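You operate a simulated robot arm through the tools that you are given. There is no shell and no other tool. Be economical: measure what you need, move in short steps, check, and stop when the job is done.

Carry out the task below with a simulated robot arm. There is one attempt and no reset: what you move stays moved.

TASK
Put the orange cup on top of the tape box.
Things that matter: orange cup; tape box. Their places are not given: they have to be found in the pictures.

It is judged by the outcome, as a careful person would: the job done as asked, and still so three seconds after it is handed in. It fails if anything else is knocked over, pushed out of place, dropped, spilled or broken.

THE ROBOT
A 6-joint arm with a two-finger parallel gripper, fixed in place. Base frame: the origin is at the foot of the arm, x ahead of it, y to its left, z up; the work surface is at about z = 0.88. Lengths are in m, angles in degrees, forces in N, time in s.
With the tool pointing down near the work surface it reaches from about 0.26 to 0.66 m from the base axis. Its first joint turns from -66.0 to 66.0 degrees. Payload 2.9 kg.
Tool frame: the origin (TCP) lies between the finger pads and is the grasp point; the fingertips stand 0.03 m ahead of it; z points along the fingers, y is the line along which they close. The gripper opens to 0.11 m. The fingers are 0.02 m wide and 0.01 m thick; the gripper's body (0.048 by 0.112 m) begins 0.055 m behind the TCP.
Orientation is told as [roll, pitch, yaw] about the base's x, y, z axes, in that order, counted from this pose: with the fingers straight down and closing along the base's y, the tool's x points along the base's -x, its y along +y and its z along -z.

THE INTERFACE
- The arm moves only by the tool jog_arm. Its argument "rows" is text: rows parted by semicolons, each of 5 numbers parted by spaces: the shift along the tool's x, y, z in units of 30 mm (1.0 is 30 mm), then the turn about the tool's z in units of 6 degrees (1.0 is 6 degrees), then the closure, from 0 (fully open) to 1 (shut). In form: tx ty tz spin fingers; .... A call has 1 to 8 rows; each row shifts and turns the commanded pose from where the row before left it, along the tool's axes as they then stand. A call with a number of a shift or a turn outside -1 to 1 is refused whole. A row lasts 0.2 s, in which the tool goes at most 0.05 m and 8.6 degrees; a call with a longer step from one row to the next is refused whole, and so is a gripper value outside its range. A pose out of reach is approached as far as the arm can. The call stops where the force on the tool passes 40 N (or 10 N more than at its start, if that is more) or the arm is blocked; 0.2 s more then pass. The fingers move at their own pace (about 0.108 m/s each) and stop on an object; they squeeze with about 32 N. The grip force told is the motor's: it shows also when the fingers shut on nothing. Time passes only in rows, and 0.2 s behind the last, so rows that do not move let the fingers close. It gives the time, the measured TCP pose, the force on the tool (base axes), the opening and the grip force at its end, in the units of the frame above (readings bear some noise).
- Cameras (640 x 400 px; columns grow to the right, rows downward): "scene" is fixed at [0.0612, 0.4193, 1.3923]; the picture's right is [-0.89, -0.45, 0.00], its down [-0.22, 0.44, -0.87] and it looks along [0.40, -0.77, -0.49] (base axes); focal length 329 px, centre (320, 200). "wrist" rides on the gripper at [-0.036, 0, -0.057] in the tool frame; the picture's right is [0.00, -1.00, 0.00], its down [0.97, 0.00, -0.24] and it looks along [0.24, 0.00, 0.97] (tool axes); focal length 218 px, centre (320, 200).
- snapshot(camera): a new picture of that camera. No time passes.
- pixel_to_xyz(camera, pixels): for up to 12 pixels [column, row] of the newest picture of that camera ("zoom" is the newest enlarged one), the place [x, y, z] in the base frame of the surface seen there, good to about 0.002 m. No time passes.
- zoom(camera, box): a new picture of the part [left, top, right, bottom] of that camera's present view, enlarged. No time passes.
- job_done(): hands the job in; it is judged then, once.

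Work in short steps. Measure before you move; look again where a grasp or a placing could have gone wrong, and mend it. You have 60 turns and 16 pictures in all, the two below and enlarged ones among them. Open the gripper and draw the arm clear of the work before you hand the job in, unless the task says otherwise; then end with one line.

The tools are called after "Request:" by a JSON object that holds its "method" and its "body". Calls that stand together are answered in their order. jog_arm: Moves the arm, as the interface text tells. Its arguments: {"type":"object","properties":{"rows":{"type":"string"}},"required":["rows"]} The other tools are called the same way: snapshot (camera) takes a picture; pixel_to_xyz (camera, pixels) gives the place of the surface under pixels of a picture; zoom (camera, box) takes an enlarged picture of a part of a camera's view; job_done () hands the job in.

At the start:

```text
time: 0.0
tcp_pos: [0.3498, -0.1416, 1.1677]
tcp_rot: [0.0, 0.0, 0.0]
contact_force: [0.3, -0.2, -0.1]
finger_gap: 0.1099
grasp_force: 0.0
```

scene: 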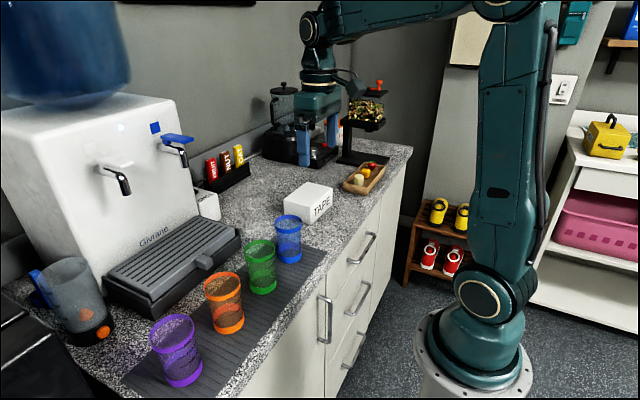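
wrist: 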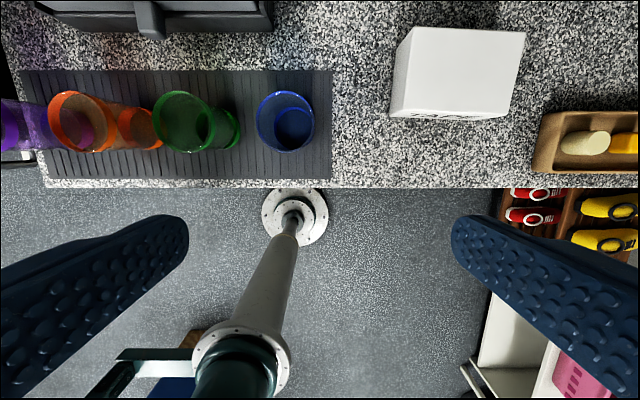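

The scene shows the orange cup near (224,300) and the tape box near (308,202). I'll measure points on both, and on the neighbouring cups.

Request:
{"method": "zoom", "body": {"camera": "scene", "box": [140, 170, 340, 390]}}

Request:
{"method": "pixel_to_xyz", "body": {"camera": "scene", "pixels": [[206, 287], [242, 285], [224, 299], [228, 331], [243, 322], [308, 182], [333, 190], [284, 199], [311, 208], [313, 222], [262, 290], [224, 275]]}}

Request:
{"method": "pixel_to_xyz", "body": {"camera": "wrist", "pixels": [[48, 122], [82, 92], [82, 152], [112, 122], [160, 122], [413, 28], [525, 34], [505, 116], [393, 112], [460, 70], [183, 92], [183, 152]]}}

```text
1.82 times, centred on (240, 280) of scene
```

zoom: 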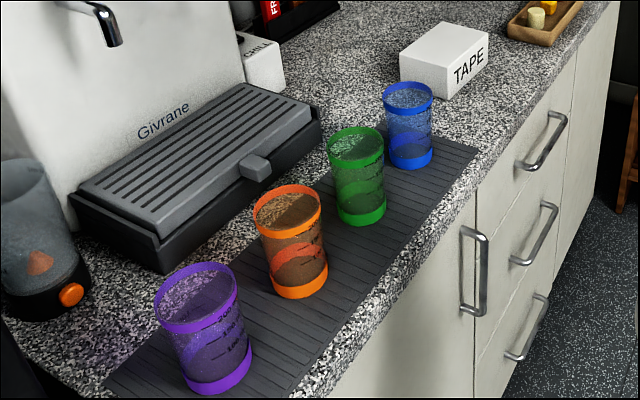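

```text
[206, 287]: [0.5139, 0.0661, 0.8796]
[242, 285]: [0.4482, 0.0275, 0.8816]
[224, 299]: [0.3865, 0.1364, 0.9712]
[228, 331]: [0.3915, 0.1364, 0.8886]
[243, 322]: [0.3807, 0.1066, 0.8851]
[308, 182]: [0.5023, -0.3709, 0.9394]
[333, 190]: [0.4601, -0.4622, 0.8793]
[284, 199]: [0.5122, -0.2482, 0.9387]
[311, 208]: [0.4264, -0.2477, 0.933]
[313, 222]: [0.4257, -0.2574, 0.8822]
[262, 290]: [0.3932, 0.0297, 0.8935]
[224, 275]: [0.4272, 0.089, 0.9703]
```

```text
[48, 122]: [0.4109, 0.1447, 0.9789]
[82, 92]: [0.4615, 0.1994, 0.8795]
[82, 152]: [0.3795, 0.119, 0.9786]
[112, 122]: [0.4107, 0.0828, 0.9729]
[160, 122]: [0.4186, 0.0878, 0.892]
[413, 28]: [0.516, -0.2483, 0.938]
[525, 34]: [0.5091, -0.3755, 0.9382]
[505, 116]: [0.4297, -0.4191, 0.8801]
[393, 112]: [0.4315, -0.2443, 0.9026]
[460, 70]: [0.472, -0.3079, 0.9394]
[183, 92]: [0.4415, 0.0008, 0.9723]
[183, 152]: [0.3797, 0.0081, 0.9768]
```

Orange cup: centre about (0.411, 0.114), radius about 0.031, rim z about 0.978. Box top: centre about (0.472, -0.311), z about 0.939. I'll move above the cup at height.

Request:
{"method": "jog_arm", "body": {"rows": "-0.25 1 0 0 0.2;-0.25 1 0 0 0.2;-0.25 1 0 0 0.2;-0.25 1 0 0 0.2;-0.25 1 0 0 0.2;-0.25 1 0 0 0.2;-0.25 1 0 0 0.2;-0.25 1 0 0 0.2"}}

Request:
{"method": "jog_arm", "body": {"rows": "-0.04 0.52 0 0 0.2;0 0 0.7 0 0.2;0 0 0 0 0.2"}}

Request:
{"method": "snapshot", "body": {"camera": "wrist"}}

```text
time: 1.8
tcp_pos: [0.4123, 0.0971, 1.1665]
tcp_rot: [0.0, 0.0, 0.0]
contact_force: [0.0, 0.3, 0.3]
finger_gap: 0.0879
grasp_force: 0.0
```

```text
time: 2.6
tcp_pos: [0.4119, 0.1128, 1.1473]
tcp_rot: [-0.1, 0.0, 0.0]
contact_force: [-1.0, -0.1, 0.4]
finger_gap: 0.0879
grasp_force: 0.0
```

```text
12 pictures are left
```

wrist: 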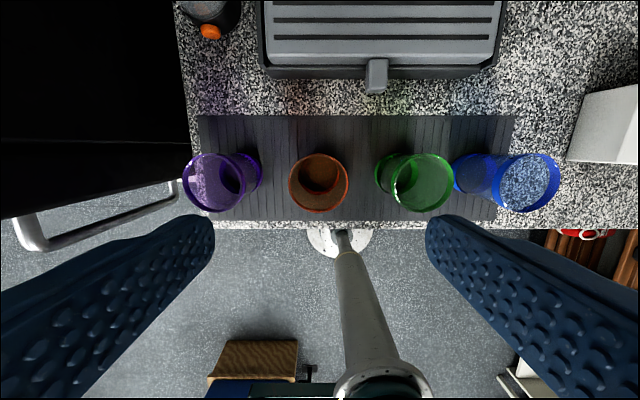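

The orange rim is centred near (319,183). I'll re-measure it along with its neighbours.

Request:
{"method": "pixel_to_xyz", "body": {"camera": "wrist", "pixels": [[290, 183], [347, 183], [319, 212], [319, 154], [240, 182], [261, 175], [389, 183], [455, 182], [318, 175], [319, 200], [377, 75], [376, 180]]}}

Request:
{"method": "zoom", "body": {"camera": "wrist", "box": [240, 130, 400, 230]}}

```text
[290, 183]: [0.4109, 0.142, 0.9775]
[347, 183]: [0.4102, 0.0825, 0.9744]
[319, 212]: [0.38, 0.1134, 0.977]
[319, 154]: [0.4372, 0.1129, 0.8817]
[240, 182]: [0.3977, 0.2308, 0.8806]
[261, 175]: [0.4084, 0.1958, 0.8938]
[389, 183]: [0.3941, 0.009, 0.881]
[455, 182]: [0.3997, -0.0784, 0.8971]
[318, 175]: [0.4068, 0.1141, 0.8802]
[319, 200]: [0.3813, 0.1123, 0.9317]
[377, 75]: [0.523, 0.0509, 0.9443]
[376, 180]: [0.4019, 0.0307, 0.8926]
```

```text
4.00 times, centred on (320, 180) of wrist
```

zoom: 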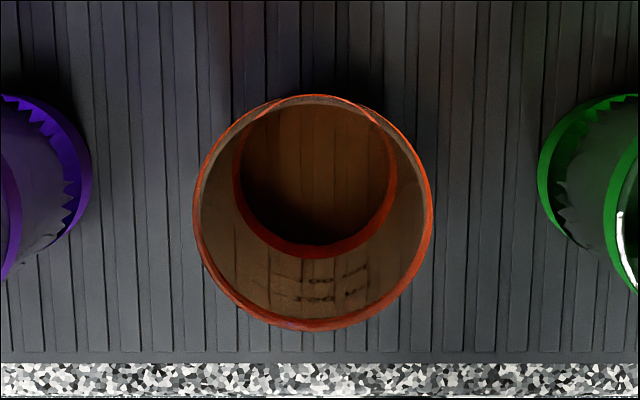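

The cup is empty and centred at (0.410, 0.1125); its neighbours' edges are at y=0.196 and 0.035, which leaves room for the fingers. Descending to TCP z of about 0.945.

Request:
{"method": "jog_arm", "body": {"rows": "0.05 0 1 0 0.2;0 0 1 0 0.2;0 0 1 0 0.2;0 0 1 0 0.2;0 0 1 0 0.2;0 0 1 0 0.2;0 0 0.75 0 0.2;0 0 0 0 0.2"}}

```text
time: 4.4
tcp_pos: [0.4099, 0.1133, 0.9413]
tcp_rot: [0.0, -0.1, 0.0]
contact_force: [0.4, 0.2, -0.6]
finger_gap: 0.0878
grasp_force: 0.1
```

In place with no contact, so I'll close the fingers.

Request:
{"method": "jog_arm", "body": {"rows": "0 0 0 0 0.5;0 0 0 0 0.8;0 0 0 0 1;0 0 0 0 1"}}

Request:
{"method": "snapshot", "body": {"camera": "scene"}}

```text
time: 5.4
tcp_pos: [0.4093, 0.1134, 0.9423]
tcp_rot: [0.0, 0.0, 0.0]
contact_force: [-0.5, -0.2, 0.5]
finger_gap: 0.0605
grasp_force: 32.8
```

```text
10 pictures are left
```

scene: 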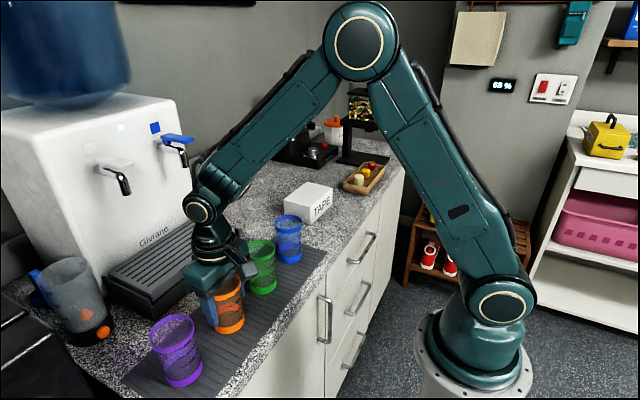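

The cup is gripped with a 0.0605 gap. Lifting straight up about 0.15 m so the cup bottom clears the other cups (tops at 0.978).

Request:
{"method": "jog_arm", "body": {"rows": "0 0 -0.4 0 1;0 0 -0.7 0 1;0 0 -0.9 0 1;0 0 -1 0 1;0 0 -1 0 1;0 0 -1 0 1;0 0 0 0 1"}}

Request:
{"method": "snapshot", "body": {"camera": "scene"}}

```text
time: 7.0
tcp_pos: [0.4095, 0.1155, 1.0949]
tcp_rot: [0.0, 0.0, 0.0]
contact_force: [0.9, -0.6, -0.4]
finger_gap: 0.0604
grasp_force: 32.1
```

```text
9 pictures are left
```

scene: 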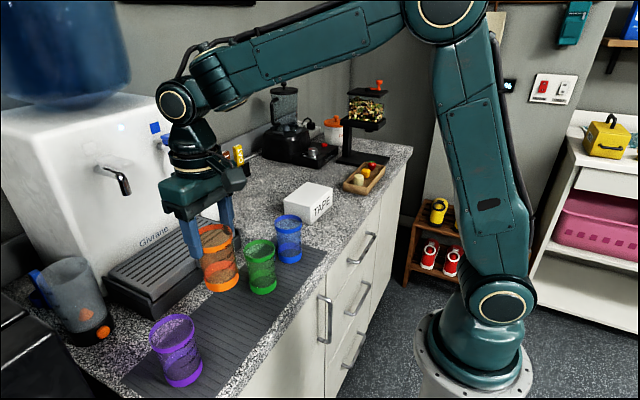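

The cup is held upright with its bottom near z=1.035, clear of the others. Carrying it in y toward the box.

Request:
{"method": "jog_arm", "body": {"rows": "-0.1 -0.5 0 0 1;-0.14 -0.95 0 0 1;-0.14 -1 0 0 1;-0.14 -1 0 0 1;-0.14 -1 0 0 1;-0.14 -1 0 0 1;-0.14 -1 0 0 1;-0.14 -0.8 0 0 1"}}

Request:
{"method": "jog_arm", "body": {"rows": "-0.14 -1 0 0 1;-0.14 -1 0 0 1;-0.14 -1 0 0 1;-0.14 -1 0 0 1;-0.14 -1 0 0 1;-0.14 -1 0 0 1;-0.14 -0.7 0 0 1;0 -0.2 0 0 1"}}

Request:
{"method": "snapshot", "body": {"camera": "scene"}}

Request:
{"method": "snapshot", "body": {"camera": "wrist"}}

```text
time: 8.8
tcp_pos: [0.4426, -0.1049, 1.0935]
tcp_rot: [-0.1, 0.0, 0.0]
contact_force: [-0.3, 0.6, -0.5]
finger_gap: 0.0603
grasp_force: 31.9
```

```text
time: 10.6
tcp_pos: [0.471, -0.3109, 1.0933]
tcp_rot: [0.0, 0.0, 0.1]
contact_force: [0.9, -0.7, 0.0]
finger_gap: 0.0606
grasp_force: 32.1
```

```text
8 pictures are left
```

scene: 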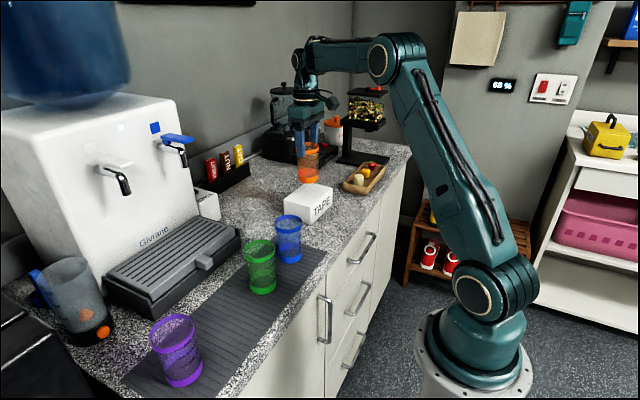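

```text
7 pictures are left
```

wrist: 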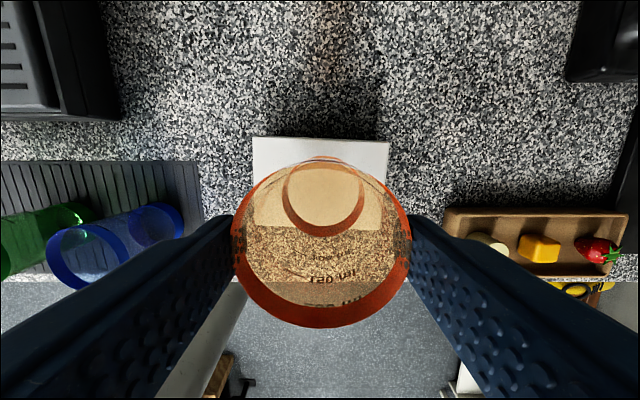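

The cup is over the middle of the box. Lowering 0.085 m first, then in small steps to contact.

Request:
{"method": "jog_arm", "body": {"rows": "0 0 0.8 0 1;0 0 0.8 0 1;0 0 0.7 0 1;0 0 0.4 0 1;0 0 0.1 0 1;0 0 0 0 1"}}

Request:
{"method": "zoom", "body": {"camera": "scene", "box": [250, 120, 370, 230]}}

```text
time: 11.3
tcp_pos: [0.4724, -0.3138, 1.0449]
tcp_rot: [-0.7, -1.0, -0.2]
contact_force: [-1.2, -0.8, 4.9]
finger_gap: 0.0608
grasp_force: 32.1
stopped in row 3: the force on the tool passed its limit (the readings are from after the stop); the commanded pose is now the measured one
```

```text
3.64 times, centred on (310, 175) of scene
```

zoom: 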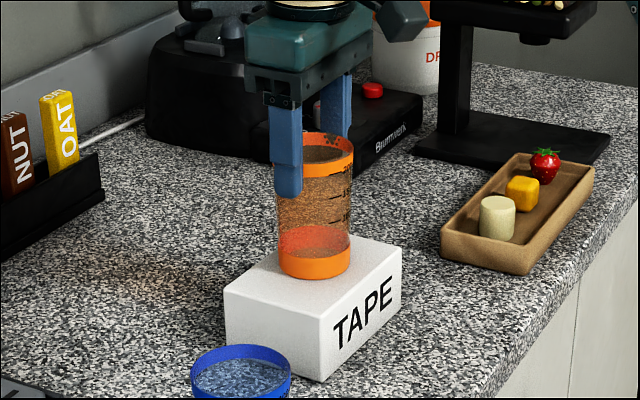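

The arm stopped at z=1.045, earlier than the expected 1.000. I'll check where the cup bottom is and what might have been touched.

Request:
{"method": "pixel_to_xyz", "body": {"camera": "zoom", "pixels": [[315, 275], [315, 262], [340, 140], [315, 178], [288, 190], [395, 40], [385, 15], [370, 120], [280, 120], [270, 275], [355, 260], [440, 15]]}}

Request:
{"method": "snapshot", "body": {"camera": "wrist"}}

```text
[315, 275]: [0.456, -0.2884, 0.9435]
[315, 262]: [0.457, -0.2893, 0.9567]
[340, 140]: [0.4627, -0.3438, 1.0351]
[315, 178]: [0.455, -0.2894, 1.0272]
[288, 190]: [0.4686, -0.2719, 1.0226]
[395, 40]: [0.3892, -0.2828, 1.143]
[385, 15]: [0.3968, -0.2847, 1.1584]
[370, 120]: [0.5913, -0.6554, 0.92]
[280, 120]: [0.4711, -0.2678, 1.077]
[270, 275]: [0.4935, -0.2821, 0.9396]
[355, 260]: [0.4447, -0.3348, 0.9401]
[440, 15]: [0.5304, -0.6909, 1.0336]
```

```text
5 pictures are left
```

wrist: 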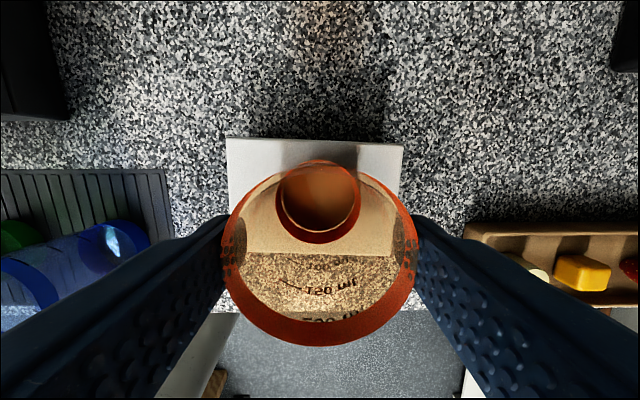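

The cup has slid down a little in the fingers: its bottom is now at z≈0.941 on the box top and its rim at 1.036, which explains the early contact. It stands centred on the box, so I release it in place.

Request:
{"method": "jog_arm", "body": {"rows": "0 0 0 0 0.4;0 0 0 0 0.3;0 0 0 0 0.2;0 0 0 0 0.2"}}

Request:
{"method": "zoom", "body": {"camera": "scene", "box": [250, 120, 370, 230]}}

```text
time: 12.3
tcp_pos: [0.4724, -0.3135, 1.0433]
tcp_rot: [-0.6, -0.8, -0.2]
contact_force: [0.2, -0.3, -0.9]
finger_gap: 0.088
grasp_force: 0.1
```

```text
3.64 times, centred on (310, 175) of scene
```

zoom: 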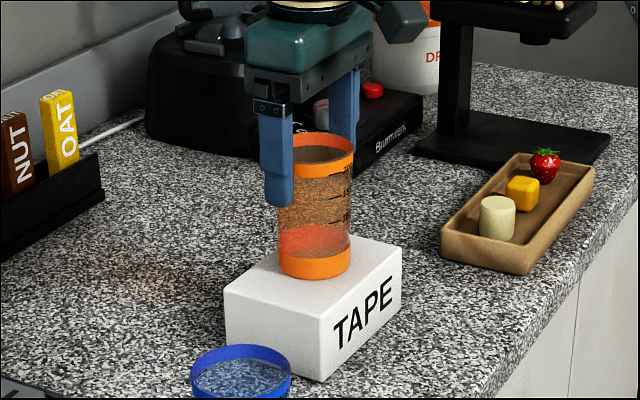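

The cup stands upright on the box with the fingers clear of it. Retreating straight up.

Request:
{"method": "jog_arm", "body": {"rows": "0 0 -0.4 0 0.2;0 0 -0.8 0 0.2;0 0 -1 0 0.2;0 0 -1 0 0;0 0 -1 0 0;0 0 -0.5 0 0;0.8 0 0 0 0;0.8 0 0 0 0"}}

Request:
{"method": "snapshot", "body": {"camera": "scene"}}

```text
time: 14.2
tcp_pos: [0.4209, -0.3117, 1.1833]
tcp_rot: [-0.7, -1.1, -0.1]
contact_force: [-0.2, -0.8, 0.5]
finger_gap: 0.1102
grasp_force: 0.1
```

```text
3 pictures are left
```

scene: 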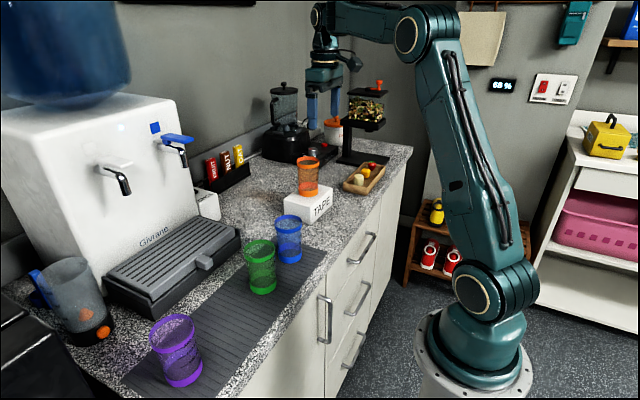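

The cup stands on the tape box, nothing else has moved, and the arm is clear with the gripper open. Handing in.

Request:
{"method": "job_done", "body": {}}

```text
The job is handed in.
```

The orange cup is standing upright on top of the tape box, nothing else looked disturbed in the last picture, and the job is handed in with the gripper open and the arm clear.
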